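You operate a simulated robot arm through the tools that you are given. There is no shell and no other tool. Be economical: measure what you need, move in short steps, check, and stop when the job is done.

Carry out the task below with a simulated two-armed robot. There is one attempt and no reset: what you move stays moved.

JOB
On the top below the glass cabinets, fold the teal towel in half, so that its two short edges meet.

The check looks at the end state, three seconds after you hand in, the way a careful person would. Anything else that was tipped, shoved, dropped, spilled or broken makes it a failure. Flat cloth is picked up by pressing the open fingertips on it (5 to 10 N) and closing them slowly along it; thin cloth reads only 2 to 8 mm in the jaws.

ROBOT AND FRAMES
Two 7-joint arms with two-finger grippers on one trunk, on a base that drives. Base frame: it is fixed to the floor where the robot stands at the start and does not move with it; the origin is under the middle of the robot, x ahead of it, y to its left, z up; the surface under the hand at the start is at about z = 820. Readings come in mm, degrees, newtons and seconds.
The left shoulder is at the start at [60, 123, 945], the right one opposite. With the tool pointing down near the work surface each hand reaches from about 360 to 800 mm from the robot's upright axis, wherever it stands, measured 20 degrees to its own side. Places, roughly: top below the glass cabinets [600, -100, 800]. Payload 1.47 kg a hand.
Tool frame (each hand has its own): the origin (TCP) lies between the finger pads and is the grasp point; the fingertips stand 16 mm ahead of it; z points along the fingers, y is the line along which they close. Largest opening 87 mm; the body of the gripper starts 55 mm behind the TCP.
Orientation is that of the tool frame in the base frame, as a unit quaternion [x, y, z, w]. With the fingers straight down and closing along the base's y, the tool's x points along the base's -x, its y along +y and its z along -z.

CONTROLS
- The arms move only by the tool step_arm. It takes "left_deltas", "right_deltas" or both (then of equal length, played together; a hand with none holds still); each is one flat list of numbers, 7 for each row, row after row: the shift along the base's x, y, z in units of 50 mm (1.0 is 50 mm), then the turn, a rotation vector about the base's x, y, z in units of 8 degrees (1.0 is 8 degrees), then the finger opening in mm, from 0 to 87. In form: [tx, ty, tz, rx, ry, rz, gripper, tx, ty, tz, rx, ry, rz, gripper, ...]. A call has 1 to 20 rows; each row shifts and turns the commanded pose from where the row before left it. A call with a number of a shift or a turn outside -1 to 1 is refused whole. Each row takes 0.2 s and may step no farther than 50 mm and 8.6 degrees from the row before; otherwise, or with a gripper value out of range, the whole call is refused. Where a pose cannot be reached the arm comes as near as it can. A force on the tool above 40 N (or 10 N above the force at the start of the call, whichever is more), or a blocked arm, ends the call early, and 0.2 s more pass. The fingers move at their own pace (about 153 mm/s each) and stop on an object; they squeeze with about 24 N. The grip force told is the motor's: it shows also when the fingers shut on nothing. Time passes only in rows, and 0.2 s behind the last, so rows that do not move let the fingers close. The reply holds the time, the measured pose of the TCP, the force on the tool along the base axes, the opening and the grip force, in the units named above and with some noise, with the torque about the TCP (base axes, N m) and any sound that the robot's microphone picked up, and new pictures: "views" is both (left out), scene, wrist or none (wrist: the cameras of the hands that moved).
- Cameras (640 x 400 px; columns grow to the right, rows downward): "scene" is now at [74.8, 53, 1505.5]; the picture's right is [0.53, -0.85, 0.00], its down [-0.61, -0.38, -0.69] and it looks along [0.59, 0.37, -0.72] (base axes); focal length 277 px, centre (320, 200). "left" rides on the left gripper at [73, -12, -90] in its tool frame; the picture's right is [0.16, 0.99, 0.00], its down [-0.72, 0.12, -0.68] and it looks along [-0.67, 0.11, 0.73] (tool axes); focal length 247 px, centre (320, 200). "right" rides on the right gripper at [73, 12, -90] in its tool frame; the picture's right is [-0.16, 0.99, 0.00], its down [-0.72, -0.12, -0.68] and it looks along [-0.67, -0.11, 0.73] (tool axes); focal length 247 px, centre (320, 200).
- move_column(by): slides the trunk up (or, below 0, down) by that many mm; the arms and the scene camera ride with it, the base frame stays. It gives what a move gives, with no picture.
- steer(legs): drives the robot by 1 to 6 legs, each [ahead, left, turn to the left] in mm, mm and degrees, along the robot's own axes; the way and the turn of a leg run together, so that a leg with both is an arc; at most 1500 mm and 180 degrees a leg. The arms and the cameras ride along, it lands a little off, and it stops where it bumps. It gives what a move gives, and a new picture of the scene camera.
- head_to(pan, tilt): turns the head with the scene camera to pan (to the left, within 120 degrees either way) and tilt (down, from -29 to 69), counted from straight ahead of the robot. It gives what a move gives, and a new picture of the scene camera.
- point_at(camera, pixels): for up to 12 pixels [column, row] of the newest picture of that camera ("zoom" is the newest enlarged one), the place [x, y, z] in the base frame of the surface seen there, good to about 3 mm, but the place of the scene camera against the robot may be out by one fixed shift of up to 12 mm in any direction. It takes no simulated time.
- enlarge(camera, box): a new picture of the part [left, top, right, bottom] of that camera's present view, enlarged. It takes no simulated time.
- hand_in(): hands the job in; it is judged then, once.

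Work in short steps. Measure before you move; look again where a grasp or a placing could have gone wrong, and mend it. You have 80 turns and 260 pictures in all, those below and enlarged ones among them. Open the grippers and draw the arms clear of the work before you hand the job in, unless the task says otherwise; then end with one line.

The tools are called after "Call:" as a command line: name --argument value ..., lists and objects as JSON in quotes. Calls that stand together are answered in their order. step_arm: Moves the arms, as the interface text tells. Its arguments: {"type":"object","properties":{"left_deltas":{"type":"array","items":{"type":"number"}},"right_deltas":{"type":"array","items":{"type":"number"}},"views":{"type":"string","enum":["both","scene","wrist","none"]}},"required":[]} The other tools are called the same way: move_column (by) slides the trunk up or down; steer (legs) drives the base; head_to (pan, tilt) turns the head that bears the scene camera; point_at (camera, pixels) gives the place of the surface under pixels of a picture; enlarge (camera, box) takes an enlarged picture of a part of a camera's view; hand_in () hands the job in.

At the start:

```text
time_s: 0.0
left_tool_pos: [510.6, 386.9, 995.6]
left_tool_rot: [0.0, 1.0, 0.0, 0.0]
left_force: [1.0, -0.5, -0.3]
left_ft_torque: [0.03, 0.02, 0.0]
left_opening: 87.0
left_finger_force: 0.0
right_tool_pos: [535.1, -34.9, 1039.8]
right_tool_rot: [0.0, 1.0, 0.0, 0.0]
right_force: [-0.6, -0.3, -0.7]
right_ft_torque: [-0.02, 0.0, 0.0]
right_opening: 87.0
right_finger_force: 0.1
trunk travel left (down, up): [-100.0, 130.0]
robot x, y, heading: [-1.3, -1.0, 0.1]
head pan, tilt: [31.8, 46.1]
```

scene: 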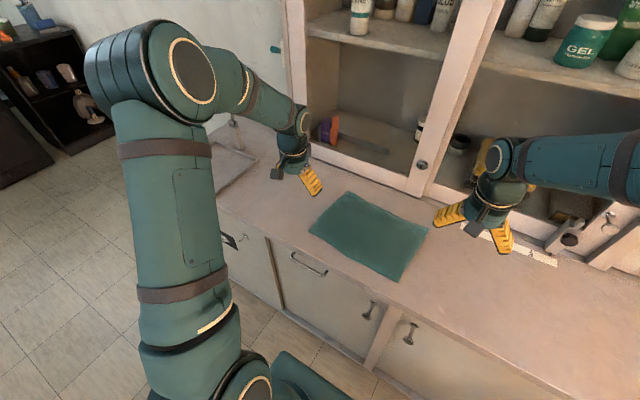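
right: 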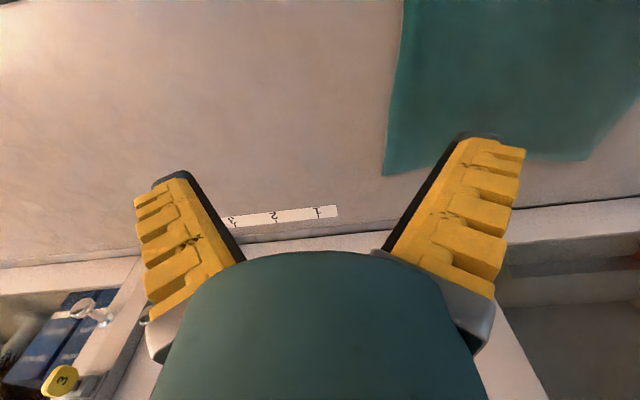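
left: 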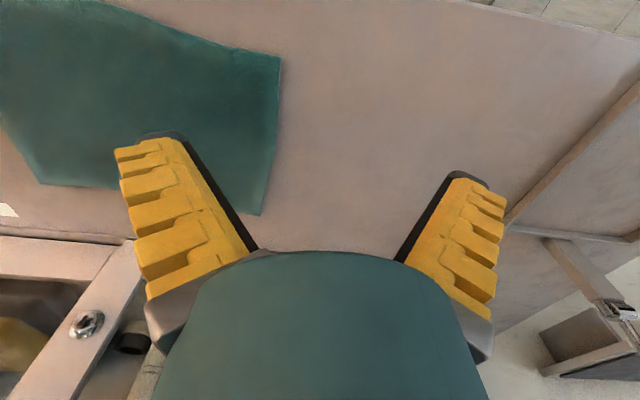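

The scene shows the towel with corners near (348,192), (429,228), (398,281), (309,230). I measure those and nearby surface points.

Call:
point_at --camera "scene" --pixels '[[348, 193], [427, 228], [398, 279], [311, 230], [370, 235], [300, 215], [440, 270], [390, 208], [352, 256], [330, 211], [414, 252]]'

Call:
enlarge --camera "scene" --box '[280, 170, 460, 290]'

Call:
point_at --camera "left" --pixels '[[279, 58], [260, 213], [41, 183], [100, 5]]'

Call:
point_at --camera "right" --pixels '[[405, 5], [384, 174], [586, 159], [637, 98], [300, 100]]'

```text
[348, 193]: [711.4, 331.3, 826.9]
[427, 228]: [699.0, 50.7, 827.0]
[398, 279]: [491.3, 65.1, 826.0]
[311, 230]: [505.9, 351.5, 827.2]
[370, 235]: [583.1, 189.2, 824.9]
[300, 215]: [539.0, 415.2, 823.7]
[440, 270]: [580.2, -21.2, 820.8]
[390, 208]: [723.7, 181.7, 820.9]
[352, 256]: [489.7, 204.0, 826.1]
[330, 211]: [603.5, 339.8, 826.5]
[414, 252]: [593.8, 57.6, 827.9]
```

```text
3.33 times, centred on (370, 230) of scene
```

zoom: 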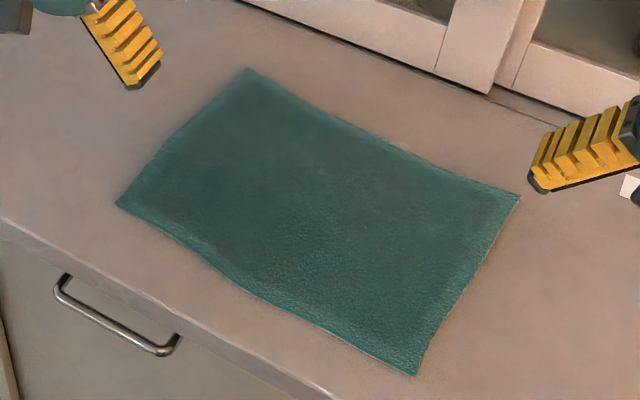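

```text
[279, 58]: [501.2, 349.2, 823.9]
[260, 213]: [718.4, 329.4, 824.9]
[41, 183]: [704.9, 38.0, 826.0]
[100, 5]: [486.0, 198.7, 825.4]
```

```text
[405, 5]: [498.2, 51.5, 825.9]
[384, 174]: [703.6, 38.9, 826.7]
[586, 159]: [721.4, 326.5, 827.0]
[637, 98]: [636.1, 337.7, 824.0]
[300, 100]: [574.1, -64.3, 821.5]
```

The towel is about 290 mm along y and 210 mm along x, with its short edges at y≈340 and y≈45. I look left and right to see where the robot could stand.

Call:
head_to --pan 75 --tilt 40

Call:
head_to --pan -30 --tilt 50

Call:
head_to --pan 10 --tilt 60

```text
time_s: 1.1
left_tool_pos: [509.5, 385.6, 997.5]
left_tool_rot: [0.0, 1.0, 0.0, 0.0]
left_force: [-0.4, 0.6, 0.1]
left_ft_torque: [0.0, 0.0, -0.01]
left_opening: 87.3
left_finger_force: 0.0
right_tool_pos: [535.4, -35.8, 1041.0]
right_tool_rot: [0.0, 1.0, 0.0, 0.0]
right_force: [0.5, 0.4, 0.3]
right_ft_torque: [0.0, 0.0, -0.01]
right_opening: 87.2
right_finger_force: 0.0
trunk travel left (down, up): [-100.0, 130.0]
robot x, y, heading: [1.5, -3.9, 0.1]
head pan, tilt: [75.0, 40.0]
```

scene: 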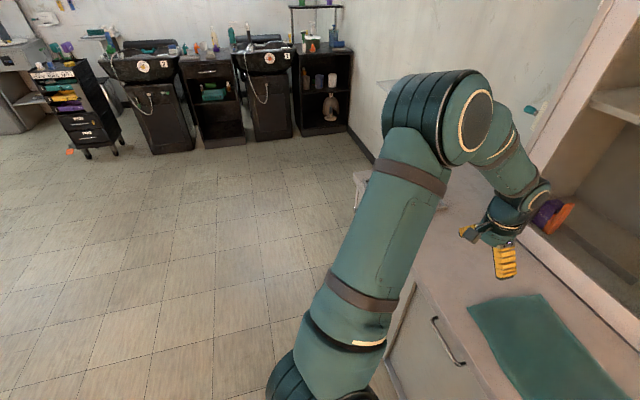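

```text
time_s: 2.9
left_tool_pos: [511.5, 387.3, 996.1]
left_tool_rot: [0.0, 1.0, 0.0, 0.0]
left_force: [0.2, 0.9, 0.1]
left_ft_torque: [0.05, -0.02, 0.0]
left_opening: 87.0
left_finger_force: 0.1
right_tool_pos: [535.6, -36.2, 1041.9]
right_tool_rot: [0.0, 1.0, 0.0, 0.0]
right_force: [-0.5, 0.5, 0.6]
right_ft_torque: [0.01, -0.01, -0.01]
right_opening: 87.1
right_finger_force: 0.1
trunk travel left (down, up): [-100.0, 130.0]
robot x, y, heading: [-0.2, -2.6, -0.2]
head pan, tilt: [-30.0, 50.0]
```

scene: 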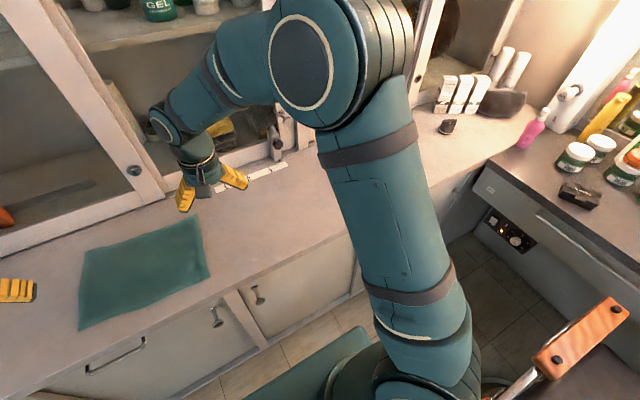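

```text
time_s: 4.0
left_tool_pos: [511.4, 386.2, 997.6]
left_tool_rot: [0.0, 1.0, 0.0, 0.0]
left_force: [0.0, 0.6, -0.1]
left_ft_torque: [0.01, -0.01, 0.0]
left_opening: 87.1
left_finger_force: 0.0
right_tool_pos: [534.1, -36.5, 1041.4]
right_tool_rot: [0.0, 1.0, 0.0, 0.001]
right_force: [0.2, 0.8, 1.4]
right_ft_torque: [0.03, 0.01, 0.01]
right_opening: 87.4
right_finger_force: 0.1
trunk travel left (down, up): [-100.0, 130.0]
robot x, y, heading: [-2.1, 0.3, 0.2]
head pan, tilt: [10.0, 60.0]
```

scene: 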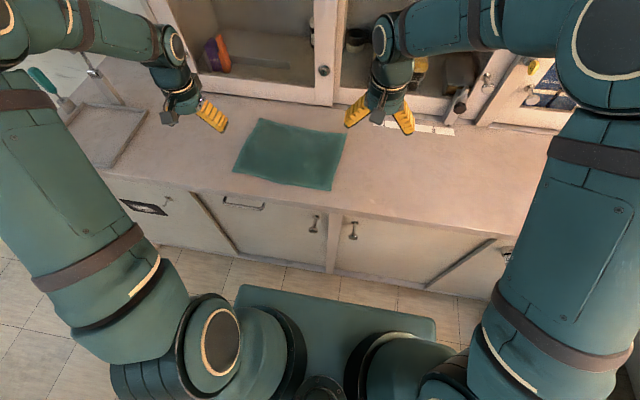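

Open floor lies to the left, and a sink basin with faucet is on the counter's left. I measure the base front, the counter edge and the faucet.

Call:
point_at --camera "scene" --pixels '[[240, 286], [434, 320], [337, 300], [330, 208], [150, 180], [325, 270], [92, 72], [140, 115], [65, 105], [110, 165], [330, 104], [415, 128]]'

Call:
enlarge --camera "scene" --box '[20, 40, 260, 190]'

```text
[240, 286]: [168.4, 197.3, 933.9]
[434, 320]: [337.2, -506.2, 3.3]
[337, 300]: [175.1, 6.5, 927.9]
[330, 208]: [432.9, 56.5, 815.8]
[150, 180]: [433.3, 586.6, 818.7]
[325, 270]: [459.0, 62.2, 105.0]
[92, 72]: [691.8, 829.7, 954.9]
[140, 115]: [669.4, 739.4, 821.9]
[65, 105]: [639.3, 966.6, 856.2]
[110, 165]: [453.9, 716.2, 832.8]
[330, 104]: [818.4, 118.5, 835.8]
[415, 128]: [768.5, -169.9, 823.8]
```

```text
2.67 times, centred on (140, 115) of scene
```

zoom: 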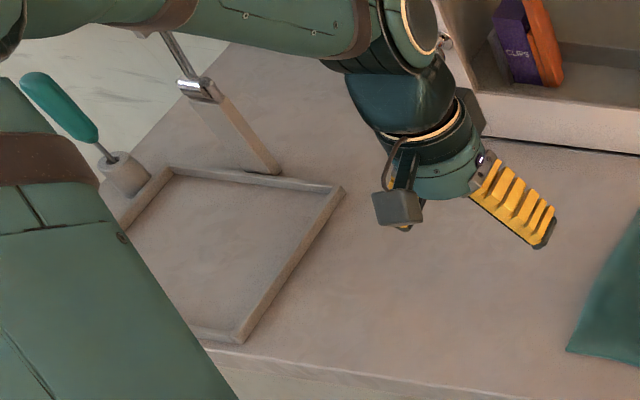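

I'll stand at about (105, 505) with heading −38°, so that the right hand takes the near corner and the left hand the far one. First the left hand is tucked in, then I drive.

Call:
step_arm --left_deltas '[-0.5, -0.6, 0.3, 0, 0, 0, 87, -0.5, -0.6, 0.3, 0, 0, 0, 87, -0.5, -0.6, 0.3, 0, 0, 0, 87, -0.5, -0.6, 0.3, 0, 0, 0, 87]' --views "none"

Call:
steer --legs '[[0, 505, 0], [0, 0, -38]]'

```text
time_s: 5.0
left_tool_pos: [410.2, 264.6, 1055.7]
left_tool_rot: [0.0, 1.0, -0.001, 0.0]
left_force: [0.2, 0.1, 0.4]
left_ft_torque: [0.01, 0.02, -0.01]
left_opening: 87.0
left_finger_force: 0.0
right_tool_pos: [534.5, -37.1, 1041.6]
right_tool_rot: [0.0, 1.0, 0.0, 0.0]
right_force: [0.8, -0.8, -0.5]
right_ft_torque: [-0.02, 0.0, -0.04]
right_opening: 86.9
right_finger_force: 0.1
trunk travel left (down, up): [-100.0, 130.0]
robot x, y, heading: [-0.5, -0.4, -0.0]
head pan, tilt: [10.0, 60.0]
```

```text
time_s: 11.8
left_tool_pos: [485.0, 469.9, 1055.5]
left_tool_rot: [0.319, 0.948, 0.0, 0.0]
left_force: [-0.2, -0.3, 0.2]
left_ft_torque: [0.01, 0.04, -0.02]
left_opening: 87.3
left_finger_force: 0.0
right_tool_pos: [401.3, 156.0, 1040.2]
right_tool_rot: [0.32, 0.947, 0.0, -0.001]
right_force: [1.2, -0.4, 1.4]
right_ft_torque: [0.03, 0.06, 0.01]
right_opening: 87.3
right_finger_force: 0.2
trunk travel left (down, up): [-100.0, 130.0]
robot x, y, heading: [1.4, 505.6, -37.2]
head pan, tilt: [10.0, 60.0]
```

scene: 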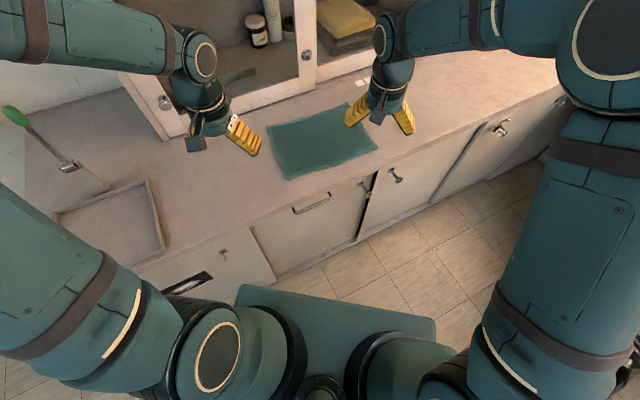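

The turn went well. Now I drive 105 mm along world +x (84 ahead, 64 left) and point the head at the towel.

Call:
steer --legs '[[84, 64, 0]]'

Call:
head_to --pan 0 --tilt 55

```text
time_s: 13.0
left_tool_pos: [585.4, 471.9, 1055.4]
left_tool_rot: [0.318, 0.948, 0.001, -0.001]
left_force: [-0.3, -0.7, -0.4]
left_ft_torque: [0.02, 0.04, -0.01]
left_opening: 87.0
left_finger_force: 0.1
right_tool_pos: [502.0, 155.6, 1039.4]
right_tool_rot: [0.32, 0.948, 0.001, -0.001]
right_force: [-0.3, -0.2, 0.7]
right_ft_torque: [0.01, -0.01, 0.03]
right_opening: 87.2
right_finger_force: 0.1
trunk travel left (down, up): [-100.0, 130.0]
robot x, y, heading: [97.8, 509.9, -37.3]
head pan, tilt: [10.0, 60.0]
```

scene: 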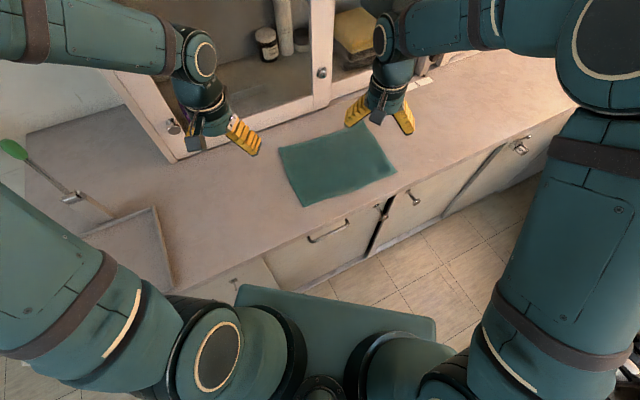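

```text
time_s: 13.7
left_tool_pos: [585.0, 470.4, 1056.3]
left_tool_rot: [0.319, 0.948, 0.0, 0.0]
left_force: [-0.1, 1.0, -0.6]
left_ft_torque: [0.01, 0.0, 0.0]
left_opening: 87.1
left_finger_force: 0.0
right_tool_pos: [502.1, 156.0, 1041.1]
right_tool_rot: [0.319, 0.948, 0.0, -0.001]
right_force: [0.0, 0.3, 0.2]
right_ft_torque: [0.0, 0.0, 0.01]
right_opening: 87.2
right_finger_force: 0.1
trunk travel left (down, up): [-100.0, 130.0]
robot x, y, heading: [94.9, 510.0, -37.3]
head pan, tilt: [0.0, 55.0]
```

scene: 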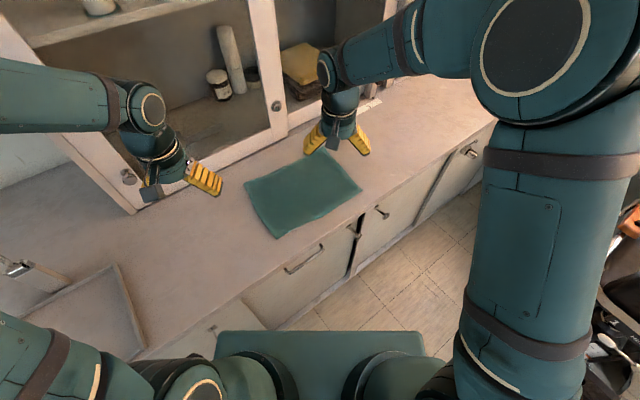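

The towel now lies ahead of the robot. I bring both hands over the two left-edge corners (left hand on the far one, right hand on the near one), turned so they close across the short edge.

Call:
step_arm --left_deltas '[0.404, -0.652, -0.5, 0, 0, 0.8, 60, 0.404, -0.652, -0.5, 0, 0, 0.8, 60, 0.404, -0.652, -0.5, 0, 0, 0.8, 60, 0.404, -0.652, -0.5, 0, 0, 0.8, 60, 0.404, -0.652, -0.5, 0, 0, 0.8, 60]' --right_deltas '[0.104, 0.664, -0.444, 0, 0, 0.8, 60, 0.104, 0.664, -0.444, 0, 0, 0.8, 60, 0.104, 0.664, -0.444, 0, 0, 0.8, 60, 0.104, 0.664, -0.444, 0, 0, 0.8, 60, 0.104, 0.664, -0.444, 0, 0, 0.8, 60]'

```text
time_s: 14.9
left_tool_pos: [679.2, 324.6, 935.7]
left_tool_rot: [0.071, 0.997, 0.009, -0.005]
left_force: [1.2, 1.8, 1.3]
left_ft_torque: [-0.23, 0.13, -0.2]
left_opening: 64.5
left_finger_force: 2.8
right_tool_pos: [526.4, 298.6, 934.2]
right_tool_rot: [0.077, 0.997, -0.004, 0.0]
right_force: [-1.0, -2.7, -0.8]
right_ft_torque: [0.25, -0.08, -0.1]
right_opening: 64.5
right_finger_force: 3.2
trunk travel left (down, up): [-100.0, 130.0]
robot x, y, heading: [94.0, 512.2, -37.1]
head pan, tilt: [0.0, 55.0]
stopped in row 5 (left hand): the force on the tool passed its limit at 76 N (the readings are from after the stop); the commanded pose is now the measured one
```

scene: 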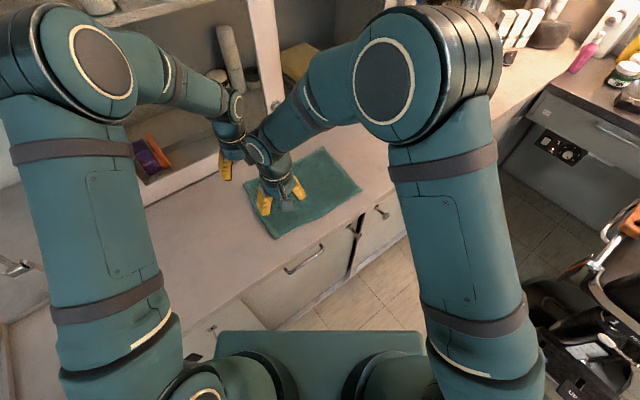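
right: 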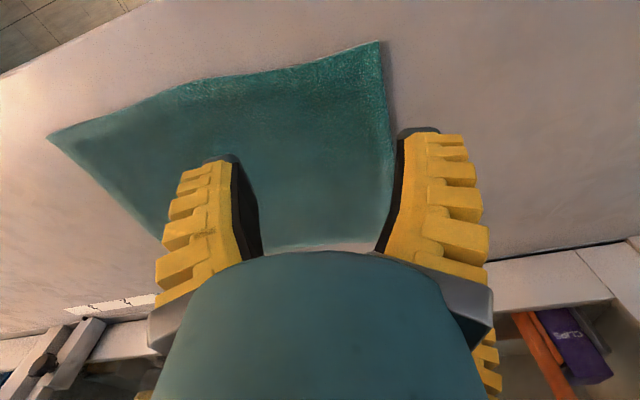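
left: 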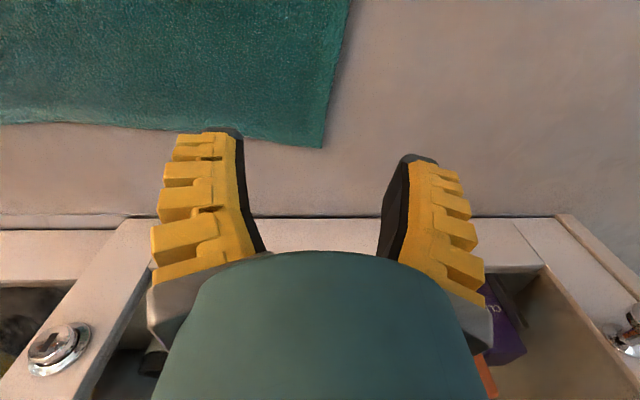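

The wrists seem to have touched each other at about (245,150) in the scene. I look closely before separating them.

Call:
enlarge --camera "scene" --box '[190, 80, 350, 230]'

Call:
point_at --camera "scene" --pixels '[[258, 150], [250, 140], [236, 105], [232, 135], [225, 152], [273, 160], [265, 135]]'

```text
2.67 times, centred on (270, 155) of scene
```

zoom: 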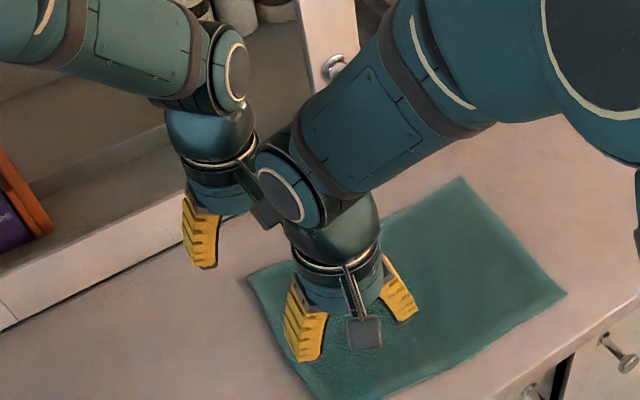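

```text
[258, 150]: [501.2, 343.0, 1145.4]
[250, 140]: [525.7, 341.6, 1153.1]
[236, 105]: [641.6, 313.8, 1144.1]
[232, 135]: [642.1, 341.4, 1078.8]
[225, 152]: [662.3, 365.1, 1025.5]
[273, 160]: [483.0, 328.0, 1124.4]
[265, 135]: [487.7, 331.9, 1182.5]
```

The left hand's camera hit the right wrist. I turn the left hand −37° so its camera swings away and it closes on the corner diagonal. Then I turn the right hand the other way and bring both over their corners.

Call:
step_arm --left_deltas '[0.06, -0.08, 0, 0, 0, -0.925, 50, 0.06, -0.08, 0, 0, 0, -0.925, 50, 0.06, -0.08, 0, 0, 0, -0.925, 50, 0.06, -0.08, 0, 0, 0, -0.925, 50, 0.04, -0.08, 0, 0, 0, -0.925, 50, 0, 0, 0, 0, 0, 0, 50, 0, 0, 0, 0, 0, 0, 50, 0, 0, 0, 0, 0, 0, 50, 0, 0, 0, 0, 0, 0, 50, 0, 0, 0, 0, 0, 0, 50]' --right_deltas '[0, 0, 0, 0, 0, 0, 50, 0, 0, 0, 0, 0, 0, 50, 0, 0, 0, 0, 0, 0, 50, 0, 0, 0, 0, 0, 0, 50, 0, 0, 0, 0, 0, 0, 50, -0.02, 0.092, 0, 0, 0, 0.85, 50, -0.02, 0.092, 0, 0, 0, 0.85, 50, -0.02, 0.092, 0, 0, 0, 0.85, 50, -0.02, 0.092, 0, 0, 0, 0.85, 50, -0.01, 0.092, 0, 0, 0, 0.85, 50]'

```text
time_s: 17.1
left_tool_pos: [691.4, 302.4, 935.8]
left_tool_rot: [0.383, 0.924, 0.01, -0.001]
left_force: [0.0, 0.0, 0.2]
left_ft_torque: [0.03, 0.03, 0.01]
left_opening: 55.4
left_finger_force: 3.3
right_tool_pos: [524.4, 322.0, 935.3]
right_tool_rot: [-0.218, 0.976, -0.005, 0.001]
right_force: [-0.6, 0.4, -0.2]
right_ft_torque: [0.01, -0.01, 0.02]
right_opening: 55.0
right_finger_force: 3.6
trunk travel left (down, up): [-100.0, 130.0]
robot x, y, heading: [96.9, 505.0, -37.3]
head pan, tilt: [0.0, 55.0]
```

scene: 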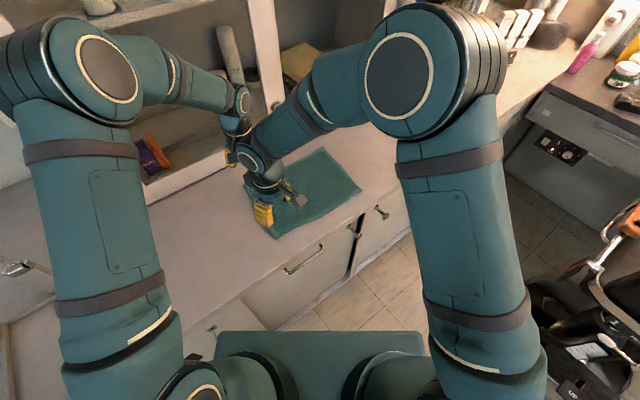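
right: 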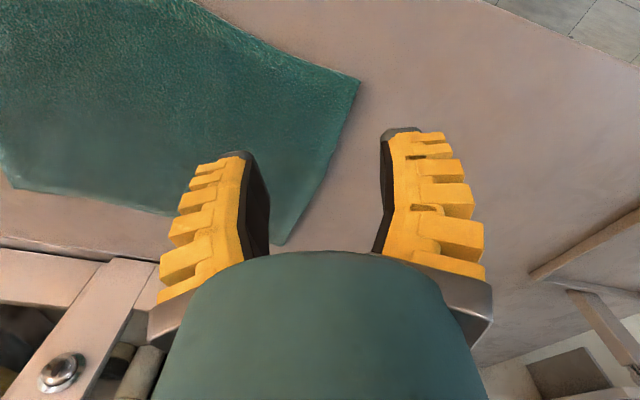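
left: 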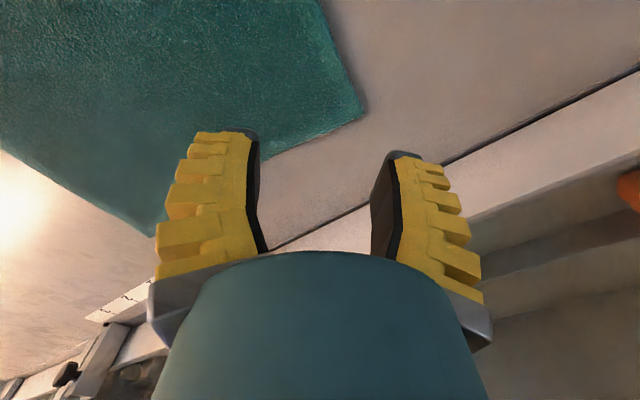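

I measure the corners with the wrist cameras in this pose.

Call:
point_at --camera "left" --pixels '[[363, 114], [152, 235], [325, 6], [270, 158]]'

Call:
point_at --camera "right" --pixels '[[359, 82], [276, 243], [12, 186], [320, 165]]'

```text
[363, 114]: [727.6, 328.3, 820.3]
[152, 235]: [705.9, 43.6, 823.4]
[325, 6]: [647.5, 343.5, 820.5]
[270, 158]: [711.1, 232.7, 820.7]
```

```text
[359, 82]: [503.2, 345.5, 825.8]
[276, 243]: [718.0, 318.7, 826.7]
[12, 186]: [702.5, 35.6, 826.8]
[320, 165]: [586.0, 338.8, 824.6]
```

The corners are confirmed at about LB (723,328) and LF (502,346). I descend both hands to just above the cloth with a smaller opening.

Call:
step_arm --left_deltas '[0.03, 0.02, -0.333, 0, 0, 0, 40, 0.03, 0.02, -0.333, 0, 0, 0, 40, 0.03, 0.02, -0.333, 0, 0, 0, 40, 0.03, 0.02, -0.333, 0, 0, 0, 40, 0, 0, -0.333, 0, 0, 0, 40]' --right_deltas '[-0.01, -0.01, -0.333, 0, 0, 0, 40, -0.01, -0.01, -0.333, 0, 0, 0, 40, -0.01, -0.01, -0.333, 0, 0, 0, 40, -0.01, -0.01, -0.333, 0, 0, 0, 40, 0, 0, -0.333, 0, 0, 0, 40]'

```text
time_s: 18.3
left_tool_pos: [700.0, 308.3, 852.4]
left_tool_rot: [0.384, 0.923, 0.01, -0.001]
left_force: [-0.4, -0.2, -0.3]
left_ft_torque: [0.0, -0.04, 0.0]
left_opening: 45.8
left_finger_force: 3.8
right_tool_pos: [522.0, 319.2, 850.4]
right_tool_rot: [-0.218, 0.976, -0.004, 0.001]
right_force: [0.1, 0.5, 0.4]
right_ft_torque: [-0.03, 0.02, -0.02]
right_opening: 45.9
right_finger_force: 4.6
trunk travel left (down, up): [-100.0, 130.0]
robot x, y, heading: [93.8, 505.4, -37.3]
head pan, tilt: [0.0, 55.0]
```

scene: 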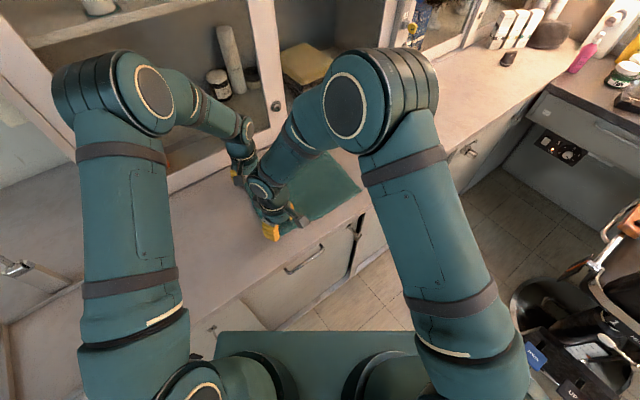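
right: 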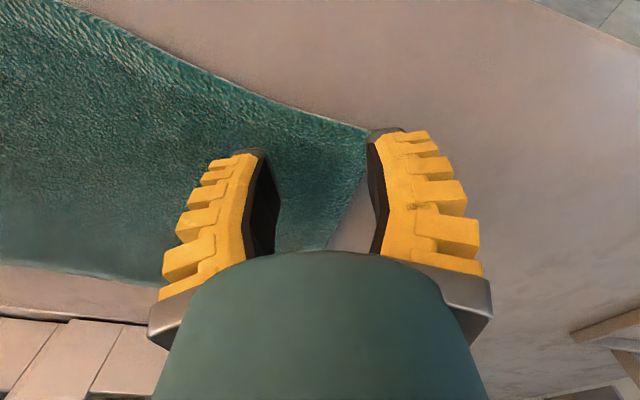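
left: 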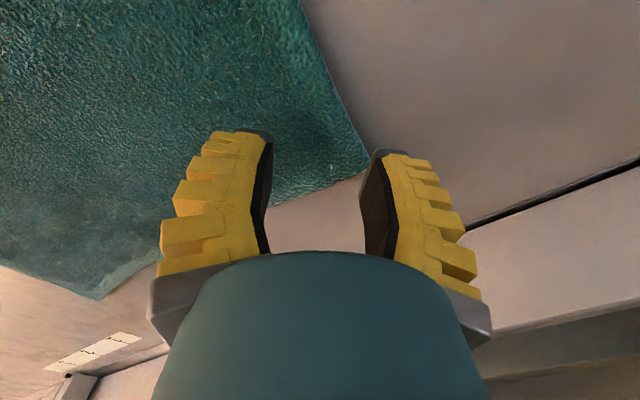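

The outer fingertips are at or just past the corner tips, so I shift both inward about 14 mm. Then I lower them gently until they press.

Call:
step_arm --left_deltas '[-0.14, -0.12, 0, 0, 0, 0, 40, -0.14, -0.12, 0, 0, 0, 0, 40, 0, 0, -0.1, 0, 0, 0, 40, 0, 0, -0.06, 0, 0, 0, 40, 0, 0, -0.04, 0, 0, 0, 40]' --right_deltas '[0.06, -0.14, 0, 0, 0, 0, 40, 0.06, -0.14, 0, 0, 0, 0, 40, 0, 0, -0.1, 0, 0, 0, 40, 0, 0, -0.06, 0, 0, 0, 40, 0, 0, -0.02, 0, 0, 0, 40]' --views "wrist"

```text
time_s: 19.5
left_tool_pos: [684.9, 295.7, 843.5]
left_tool_rot: [0.383, 0.924, 0.01, -0.001]
left_force: [0.3, 0.1, -0.6]
left_ft_torque: [0.05, 0.0, -0.02]
left_opening: 45.7
left_finger_force: 4.0
right_tool_pos: [526.2, 305.4, 842.0]
right_tool_rot: [-0.218, 0.976, -0.004, 0.001]
right_force: [-0.2, -0.5, -0.4]
right_ft_torque: [0.02, -0.01, 0.04]
right_opening: 45.7
right_finger_force: 3.7
trunk travel left (down, up): [-100.0, 130.0]
robot x, y, heading: [98.4, 512.5, -37.2]
head pan, tilt: [0.0, 55.0]
```

right: 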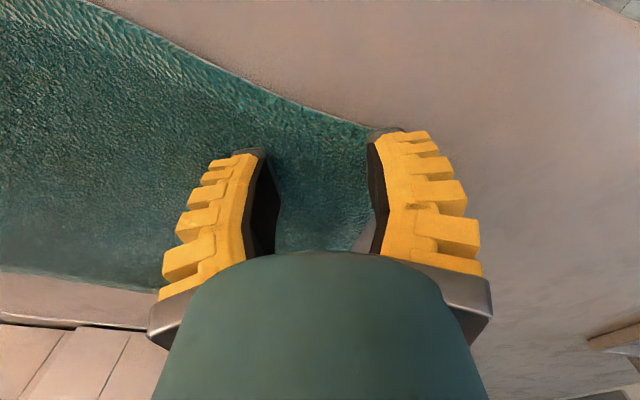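
left: 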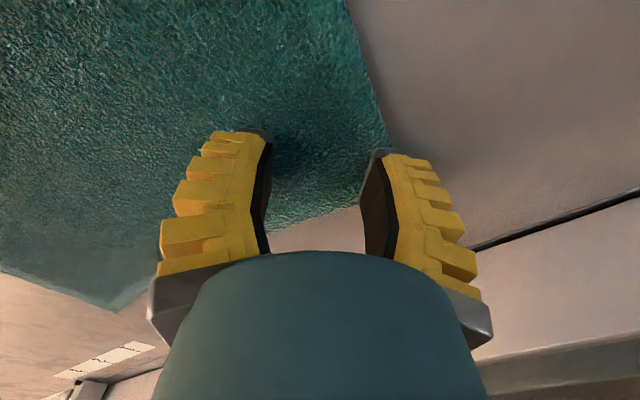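

The left hand is well placed. I shift the right hand 10 mm further in and then press in small steps.

Call:
step_arm --left_deltas '[0, 0, 0, 0, 0, 0, 40, 0, 0, -0.03, 0, 0, 0, 40, 0, 0, -0.03, 0, 0, 0, 40]' --right_deltas '[0.06, -0.2, 0, 0, 0, 0, 40, 0, 0, -0.03, 0, 0, 0, 40, 0, 0, -0.03, 0, 0, 0, 40]' --views "wrist"

```text
time_s: 20.3
left_tool_pos: [685.4, 295.7, 839.2]
left_tool_rot: [0.384, 0.923, 0.01, -0.002]
left_force: [-0.3, 0.3, 1.9]
left_ft_torque: [-0.01, 0.0, 0.02]
left_opening: 40.8
left_finger_force: 6.8
right_tool_pos: [529.4, 296.2, 838.9]
right_tool_rot: [-0.219, 0.976, -0.004, 0.001]
right_force: [0.1, -0.1, 4.1]
right_ft_torque: [0.05, 0.0, 0.01]
right_opening: 43.2
right_finger_force: 3.5
trunk travel left (down, up): [-100.0, 130.0]
robot x, y, heading: [95.2, 508.3, -37.4]
head pan, tilt: [0.0, 55.0]
```

right: 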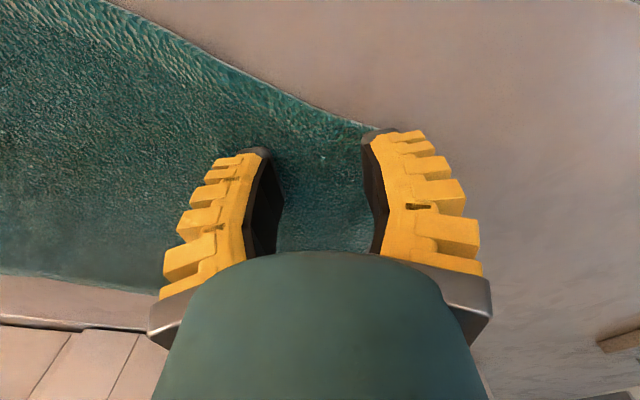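
left: 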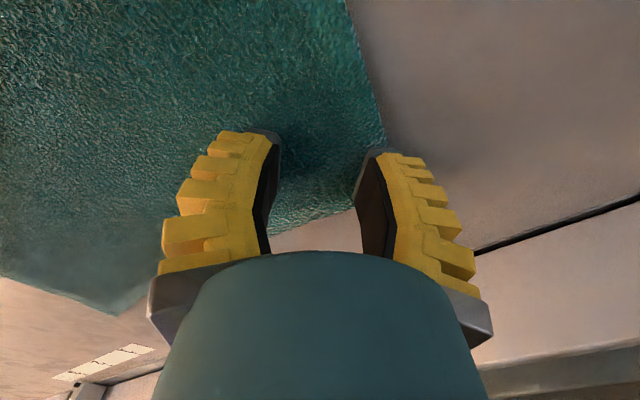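

Contact is made at 2 N and 4 N. I press a little more and then close slowly.

Call:
step_arm --left_deltas '[0, 0, -0.04, 0, 0, 0, 38, 0, 0, 0, 0, 0, 0, 34, 0, 0, 0, 0, 0, 0, 30, 0, 0, 0, 0, 0, 0, 26, 0, 0, 0, 0, 0, 0, 22, 0, 0, 0, 0, 0, 0, 18, 0, 0, 0, 0, 0, 0, 14, 0, 0, 0, 0, 0, 0, 10, 0, 0, 0, 0, 0, 0, 6, 0, 0, 0, 0, 0, 0, 2, 0, 0, 0, 0, 0, 0, 0, 0, 0, 0, 0, 0, 0, 0]' --right_deltas '[0, 0, -0.02, 0, 0, 0, 38, 0, 0, 0, 0, 0, 0, 34, 0, 0, 0, 0, 0, 0, 30, 0, 0, 0, 0, 0, 0, 26, 0, 0, 0, 0, 0, 0, 22, 0, 0, 0, 0, 0, 0, 18, 0, 0, 0, 0, 0, 0, 14, 0, 0, 0, 0, 0, 0, 10, 0, 0, 0, 0, 0, 0, 6, 0, 0, 0, 0, 0, 0, 2, 0, 0, 0, 0, 0, 0, 0, 0, 0, 0, 0, 0, 0, 0]' --views "wrist"

```text
time_s: 22.9
left_tool_pos: [684.9, 295.9, 839.1]
left_tool_rot: [0.384, 0.923, 0.01, -0.001]
left_force: [-1.1, -0.2, 6.1]
left_ft_torque: [-0.01, 0.05, 0.0]
left_opening: 0.0
left_finger_force: 23.6
right_tool_pos: [529.6, 297.2, 837.1]
right_tool_rot: [-0.218, 0.976, -0.004, 0.001]
right_force: [0.5, 0.2, 4.9]
right_ft_torque: [0.0, 0.0, -0.01]
right_opening: 0.0
right_finger_force: 23.9
trunk travel left (down, up): [-100.0, 130.0]
robot x, y, heading: [99.1, 507.2, -37.3]
head pan, tilt: [0.0, 55.0]
```

right: 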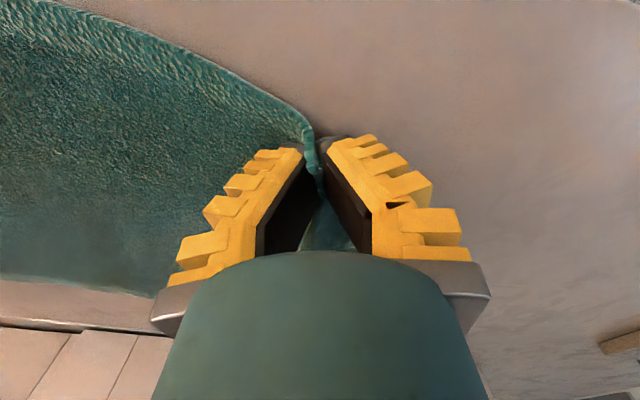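
left: 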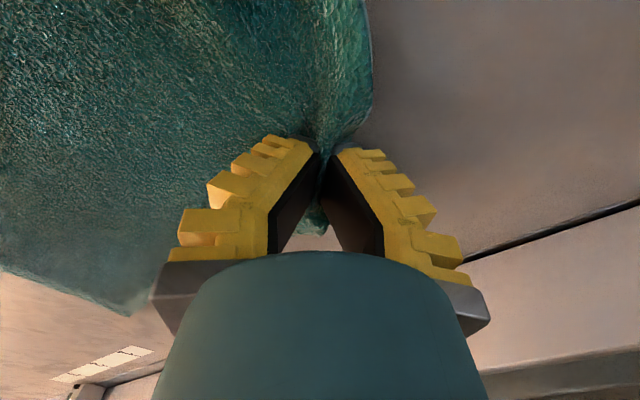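

Cloth has bunched between the tips but the opening reads 0. I lift 30 mm as a test.

Call:
step_arm --left_deltas '[0, 0, 0.2, 0, 0, 0, 0, 0, 0, 0.2, 0, 0, 0, 0, 0, 0, 0.2, 0, 0, 0, 0]' --right_deltas '[0, 0, 0.2, 0, 0, 0, 0, 0, 0, 0.2, 0, 0, 0, 0, 0, 0, 0.2, 0, 0, 0, 0]' --views "wrist"

```text
time_s: 23.7
left_tool_pos: [684.2, 296.6, 868.4]
left_tool_rot: [0.382, 0.924, 0.009, -0.002]
left_force: [-0.7, -0.6, 0.9]
left_ft_torque: [-0.03, -0.03, -0.02]
left_opening: 0.2
left_finger_force: 23.8
right_tool_pos: [530.5, 296.8, 867.7]
right_tool_rot: [-0.218, 0.976, -0.004, 0.001]
right_force: [0.4, -0.5, -0.7]
right_ft_torque: [0.01, -0.02, 0.0]
right_opening: 0.0
right_finger_force: 23.9
trunk travel left (down, up): [-100.0, 130.0]
robot x, y, heading: [97.4, 506.3, -37.0]
head pan, tilt: [0.0, 55.0]
```

right: 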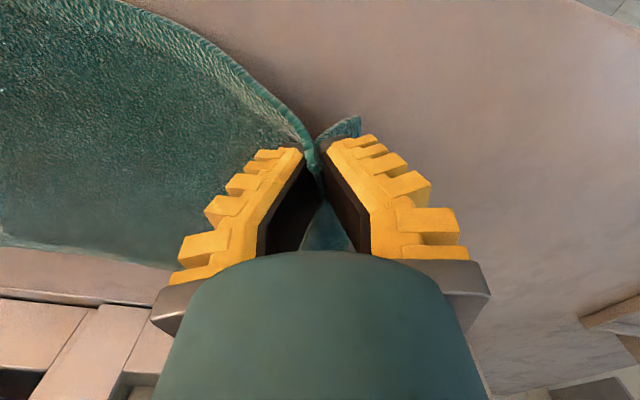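
left: 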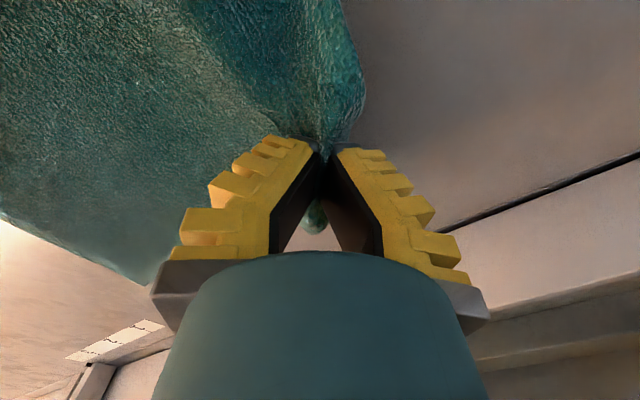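

Both corners are gripped and lift cleanly. I carry them along an arc of about 100 mm radius around the fold line (y≈190), doing the first half and then checking.

Call:
step_arm --left_deltas '[-0.02, -0.34, 0.44, 0, 0, 0, 0, -0.02, -0.34, 0.44, 0, 0, 0, 0, -0.02, -0.4, 0.2, 0, 0, 0, 0, -0.02, -0.4, 0.2, 0, 0, 0, 0, -0.02, -0.38, 0.06, 0, 0, 0, 0, -0.02, -0.38, 0.06, 0, 0, 0, 0]' --right_deltas '[0, -0.32, 0.37, 0, 0, 0, 0, 0, -0.32, 0.37, 0, 0, 0, 0, 0, -0.35, 0.2, 0, 0, 0, 0, 0, -0.35, 0.2, 0, 0, 0, 0, 0, -0.3, 0.05, 0, 0, 0, 0, 0, -0.3, 0.05, 0, 0, 0, 0]'

```text
time_s: 25.1
left_tool_pos: [679.1, 183.5, 936.4]
left_tool_rot: [0.383, 0.924, 0.01, -0.002]
left_force: [-0.2, -0.8, -0.5]
left_ft_torque: [-0.01, -0.01, 0.01]
left_opening: 0.0
left_finger_force: 23.9
right_tool_pos: [530.3, 198.5, 929.4]
right_tool_rot: [-0.218, 0.976, -0.004, 0.001]
right_force: [0.5, 0.0, 0.4]
right_ft_torque: [0.02, -0.03, -0.01]
right_opening: 0.0
right_finger_force: 24.2
trunk travel left (down, up): [-100.0, 130.0]
robot x, y, heading: [98.1, 506.6, -37.3]
head pan, tilt: [0.0, 55.0]
```

scene: 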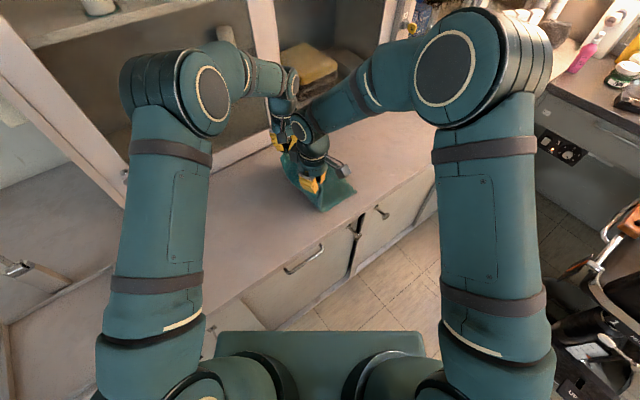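
right: 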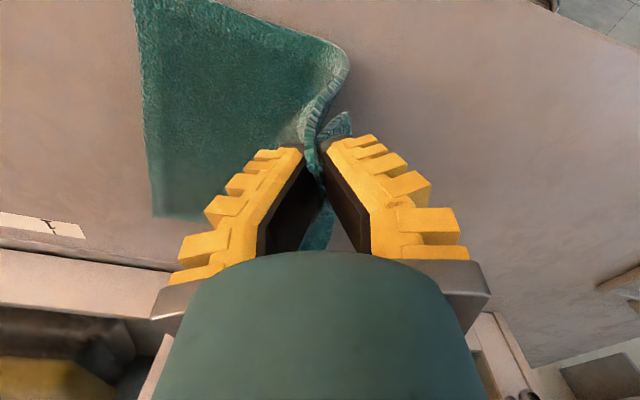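
left: 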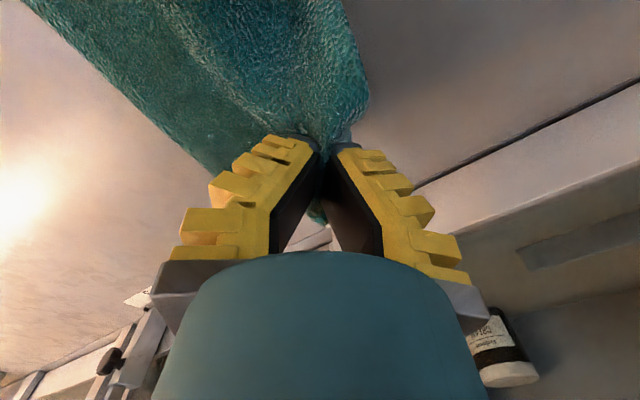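

The bottom half hasn't moved and the towel stands upright. I complete the arc down to about 12 mm above the right half.

Call:
step_arm --left_deltas '[-0.02, -0.39, -0.08, 0, 0, 0, 0, -0.02, -0.39, -0.08, 0, 0, 0, 0, -0.02, -0.37, -0.25, 0, 0, 0, 0, -0.02, -0.37, -0.25, 0, 0, 0, 0, -0.01, -0.24, -0.33, 0, 0, 0, 0, -0.01, -0.24, -0.33, 0, 0, 0, 0, 0, -0.09, -0.17, 0, 0, 0, 0, 0, -0.09, -0.17, 0, 0, 0, 0]' --right_deltas '[0, -0.35, -0.08, 0, 0, 0, 0, 0, -0.35, -0.08, 0, 0, 0, 0, 0, -0.35, -0.22, 0, 0, 0, 0, 0, -0.35, -0.22, 0, 0, 0, 0, 0, -0.22, -0.3, 0, 0, 0, 0, 0, -0.22, -0.3, 0, 0, 0, 0, 0, -0.08, -0.17, 0, 0, 0, 0, 0, -0.08, -0.17, 0, 0, 0, 0]'

```text
time_s: 26.9
left_tool_pos: [674.6, 74.3, 853.7]
left_tool_rot: [0.383, 0.924, 0.01, -0.002]
left_force: [0.4, 0.1, 0.9]
left_ft_torque: [-0.03, 0.02, -0.01]
left_opening: 0.0
left_finger_force: 23.9
right_tool_pos: [529.7, 99.5, 853.1]
right_tool_rot: [-0.218, 0.976, -0.004, 0.002]
right_force: [0.4, 0.0, -0.1]
right_ft_torque: [0.01, -0.02, -0.04]
right_opening: 0.0
right_finger_force: 24.5
trunk travel left (down, up): [-100.0, 130.0]
robot x, y, heading: [94.7, 509.2, -37.4]
head pan, tilt: [0.0, 55.0]
```

scene: 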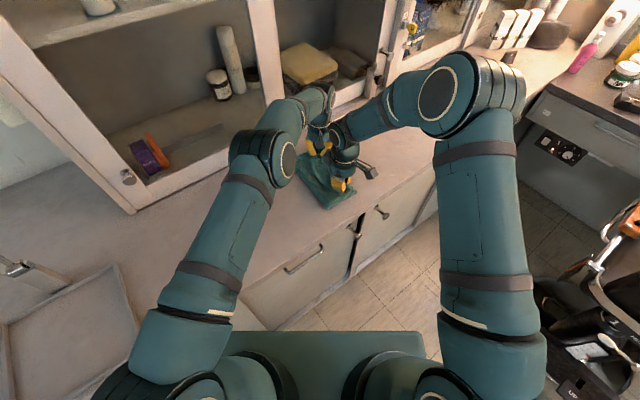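
right: 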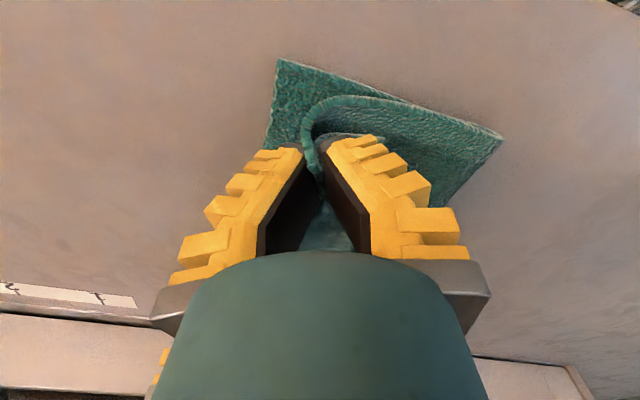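
left: 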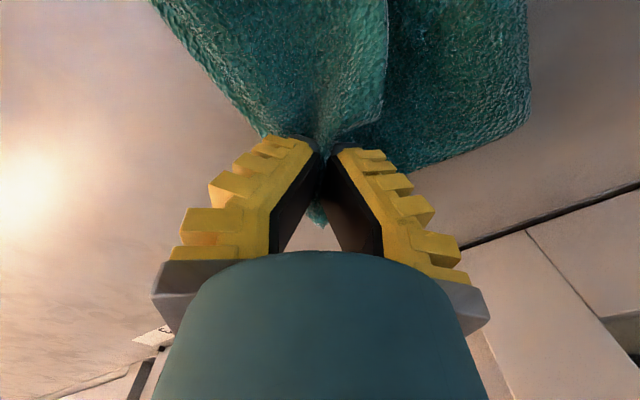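

The edge is over the right half. I lower 9 mm, open the fingers moderately and lift straight up to see how it lies.

Call:
step_arm --left_deltas '[0, -0.04, -0.06, 0, 0, 0, 0, 0, -0.04, -0.06, 0, 0, 0, 0, 0, -0.04, -0.06, 0, 0, 0, 0, 0, 0, 0, 0, 0, 0, 10, 0, 0, 0, 0, 0, 0, 25, 0, 0, 0, 0, 0, 0, 35, 0, 0, 0.2, 0, 0, 0, 35, 0, 0, 0.4, 0, 0, 0, 35, 0, 0, 0.6, 0, 0, 0, 35, 0, 0, 0.6, 0, 0, 0, 35]' --right_deltas '[0, -0.04, -0.06, 0, 0, 0, 0, 0, -0.04, -0.06, 0, 0, 0, 0, 0, -0.04, -0.06, 0, 0, 0, 0, 0, 0, 0, 0, 0, 0, 10, 0, 0, 0, 0, 0, 0, 25, 0, 0, 0, 0, 0, 0, 35, 0, 0, 0.2, 0, 0, 0, 35, 0, 0, 0.4, 0, 0, 0, 35, 0, 0, 0.6, 0, 0, 0, 35, 0, 0, 0.6, 0, 0, 0, 35]'

```text
time_s: 29.1
left_tool_pos: [674.0, 69.0, 936.3]
left_tool_rot: [0.384, 0.923, 0.01, -0.001]
left_force: [0.1, -0.7, 0.2]
left_ft_torque: [0.04, -0.03, -0.02]
left_opening: 41.0
left_finger_force: 4.2
right_tool_pos: [529.3, 94.3, 935.1]
right_tool_rot: [-0.218, 0.976, -0.004, 0.002]
right_force: [0.7, -1.0, 0.0]
right_ft_torque: [-0.01, -0.05, -0.03]
right_opening: 41.0
right_finger_force: 4.2
trunk travel left (down, up): [-100.0, 130.0]
robot x, y, heading: [98.9, 506.9, -37.2]
head pan, tilt: [0.0, 55.0]
```

scene: 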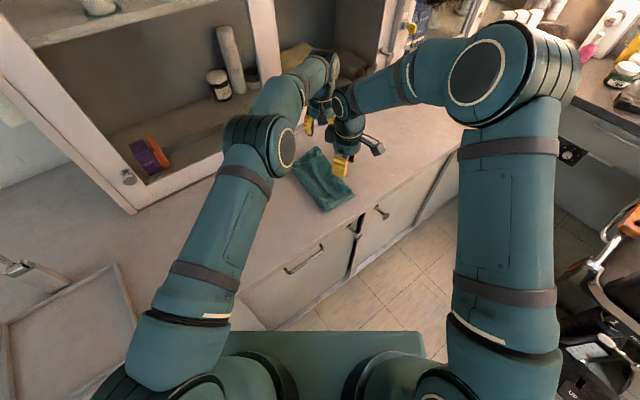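
right: 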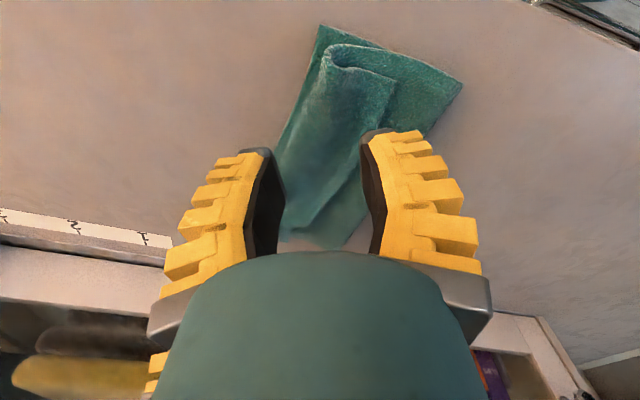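
left: 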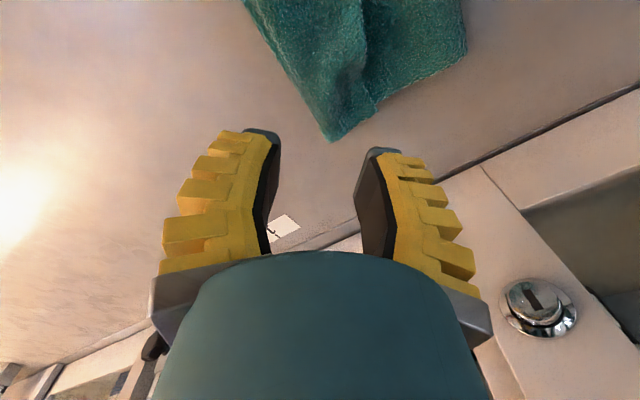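

As feared, the edge strip is folded back on top, so it needs to be flipped outward. I raise and part the hands to inspect the shape.

Call:
step_arm --left_deltas '[-0.2, 0.9, 0.3, 0, 0, 0, 35, -0.2, 0.9, 0.3, 0, 0, 0, 35, -0.2, 0.9, 0.3, 0, 0, 0, 35, -0.2, 0.9, 0.3, 0, 0, 0, 35]' --right_deltas '[-0.2, -0.9, 0.3, 0, 0, 0, 35, -0.2, -0.9, 0.3, 0, 0, 0, 35, -0.2, -0.9, 0.3, 0, 0, 0, 35, -0.2, -0.9, 0.3, 0, 0, 0, 35]'

Call:
enlarge --camera "scene" --box '[260, 120, 400, 230]'

```text
time_s: 30.1
left_tool_pos: [633.7, 252.0, 996.3]
left_tool_rot: [0.384, 0.923, 0.011, -0.002]
left_force: [-1.1, -0.1, 0.0]
left_ft_torque: [0.0, 0.02, 0.02]
left_opening: 41.2
left_finger_force: 4.1
right_tool_pos: [491.2, -86.3, 997.2]
right_tool_rot: [-0.218, 0.976, -0.004, 0.0]
right_force: [0.6, 0.3, 0.3]
right_ft_torque: [0.0, -0.01, 0.01]
right_opening: 41.1
right_finger_force: 4.3
trunk travel left (down, up): [-100.0, 130.0]
robot x, y, heading: [98.5, 508.0, -37.3]
head pan, tilt: [0.0, 55.0]
```

scene: 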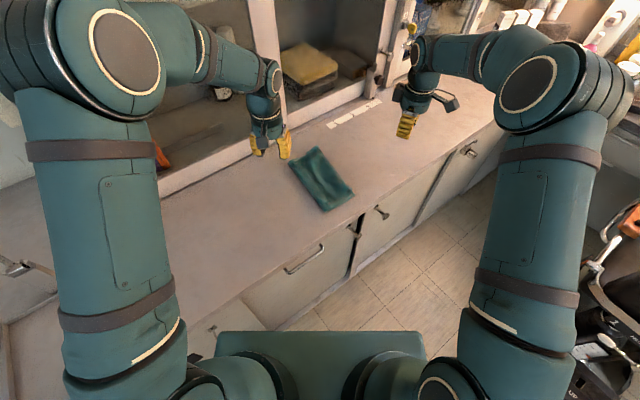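
right: 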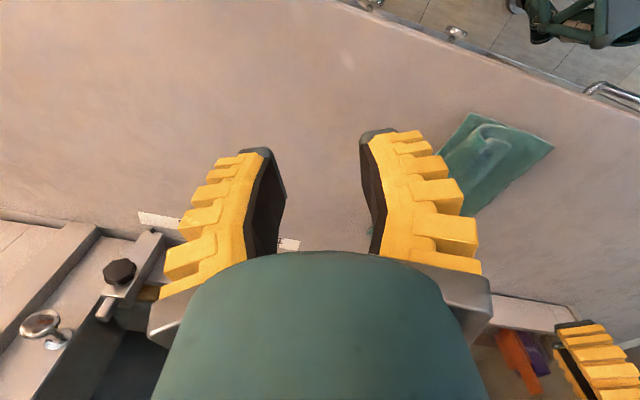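
left: 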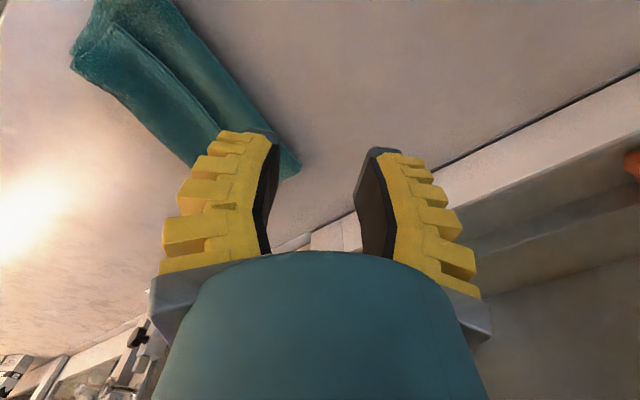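

```text
3.64 times, centred on (330, 175) of scene
```

zoom: 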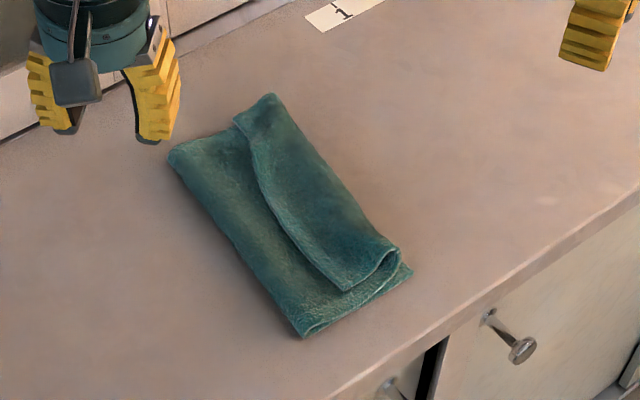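

The strip is a neat flap folded back on top, with its free edge facing +y. I measure the flap edge, the apex and the outer edges in the zoom picture.

Call:
point_at --camera "zoom" --pixels '[[237, 122], [255, 165], [280, 215], [315, 262], [345, 288], [272, 97], [340, 180], [395, 252], [409, 272], [306, 335], [170, 153], [310, 220]]'

Call:
point_at --camera "right" --pixels '[[553, 147], [473, 114], [505, 135], [490, 140]]'

Call:
enlarge --camera "right" --box '[430, 90, 570, 230]'

```text
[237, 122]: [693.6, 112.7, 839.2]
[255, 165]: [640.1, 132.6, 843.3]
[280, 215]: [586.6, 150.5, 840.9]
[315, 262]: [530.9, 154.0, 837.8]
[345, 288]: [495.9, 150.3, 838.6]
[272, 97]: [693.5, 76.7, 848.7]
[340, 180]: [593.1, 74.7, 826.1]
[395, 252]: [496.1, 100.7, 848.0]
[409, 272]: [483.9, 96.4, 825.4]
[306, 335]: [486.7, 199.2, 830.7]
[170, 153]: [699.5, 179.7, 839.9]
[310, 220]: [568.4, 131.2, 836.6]
```

```text
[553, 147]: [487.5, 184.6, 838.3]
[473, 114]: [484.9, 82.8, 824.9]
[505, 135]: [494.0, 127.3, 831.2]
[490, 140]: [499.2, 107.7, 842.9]
```

```text
2.86 times, centred on (500, 160) of right
```

zoom: 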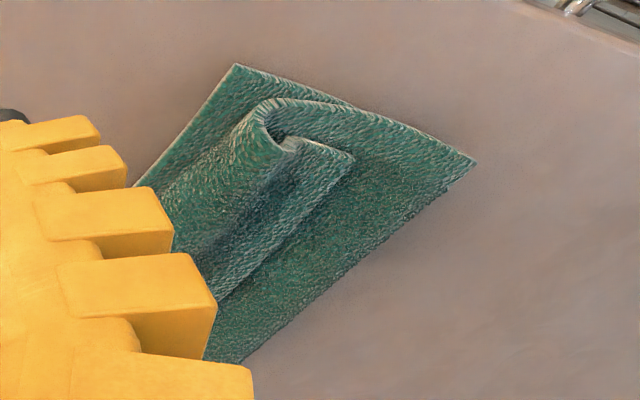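

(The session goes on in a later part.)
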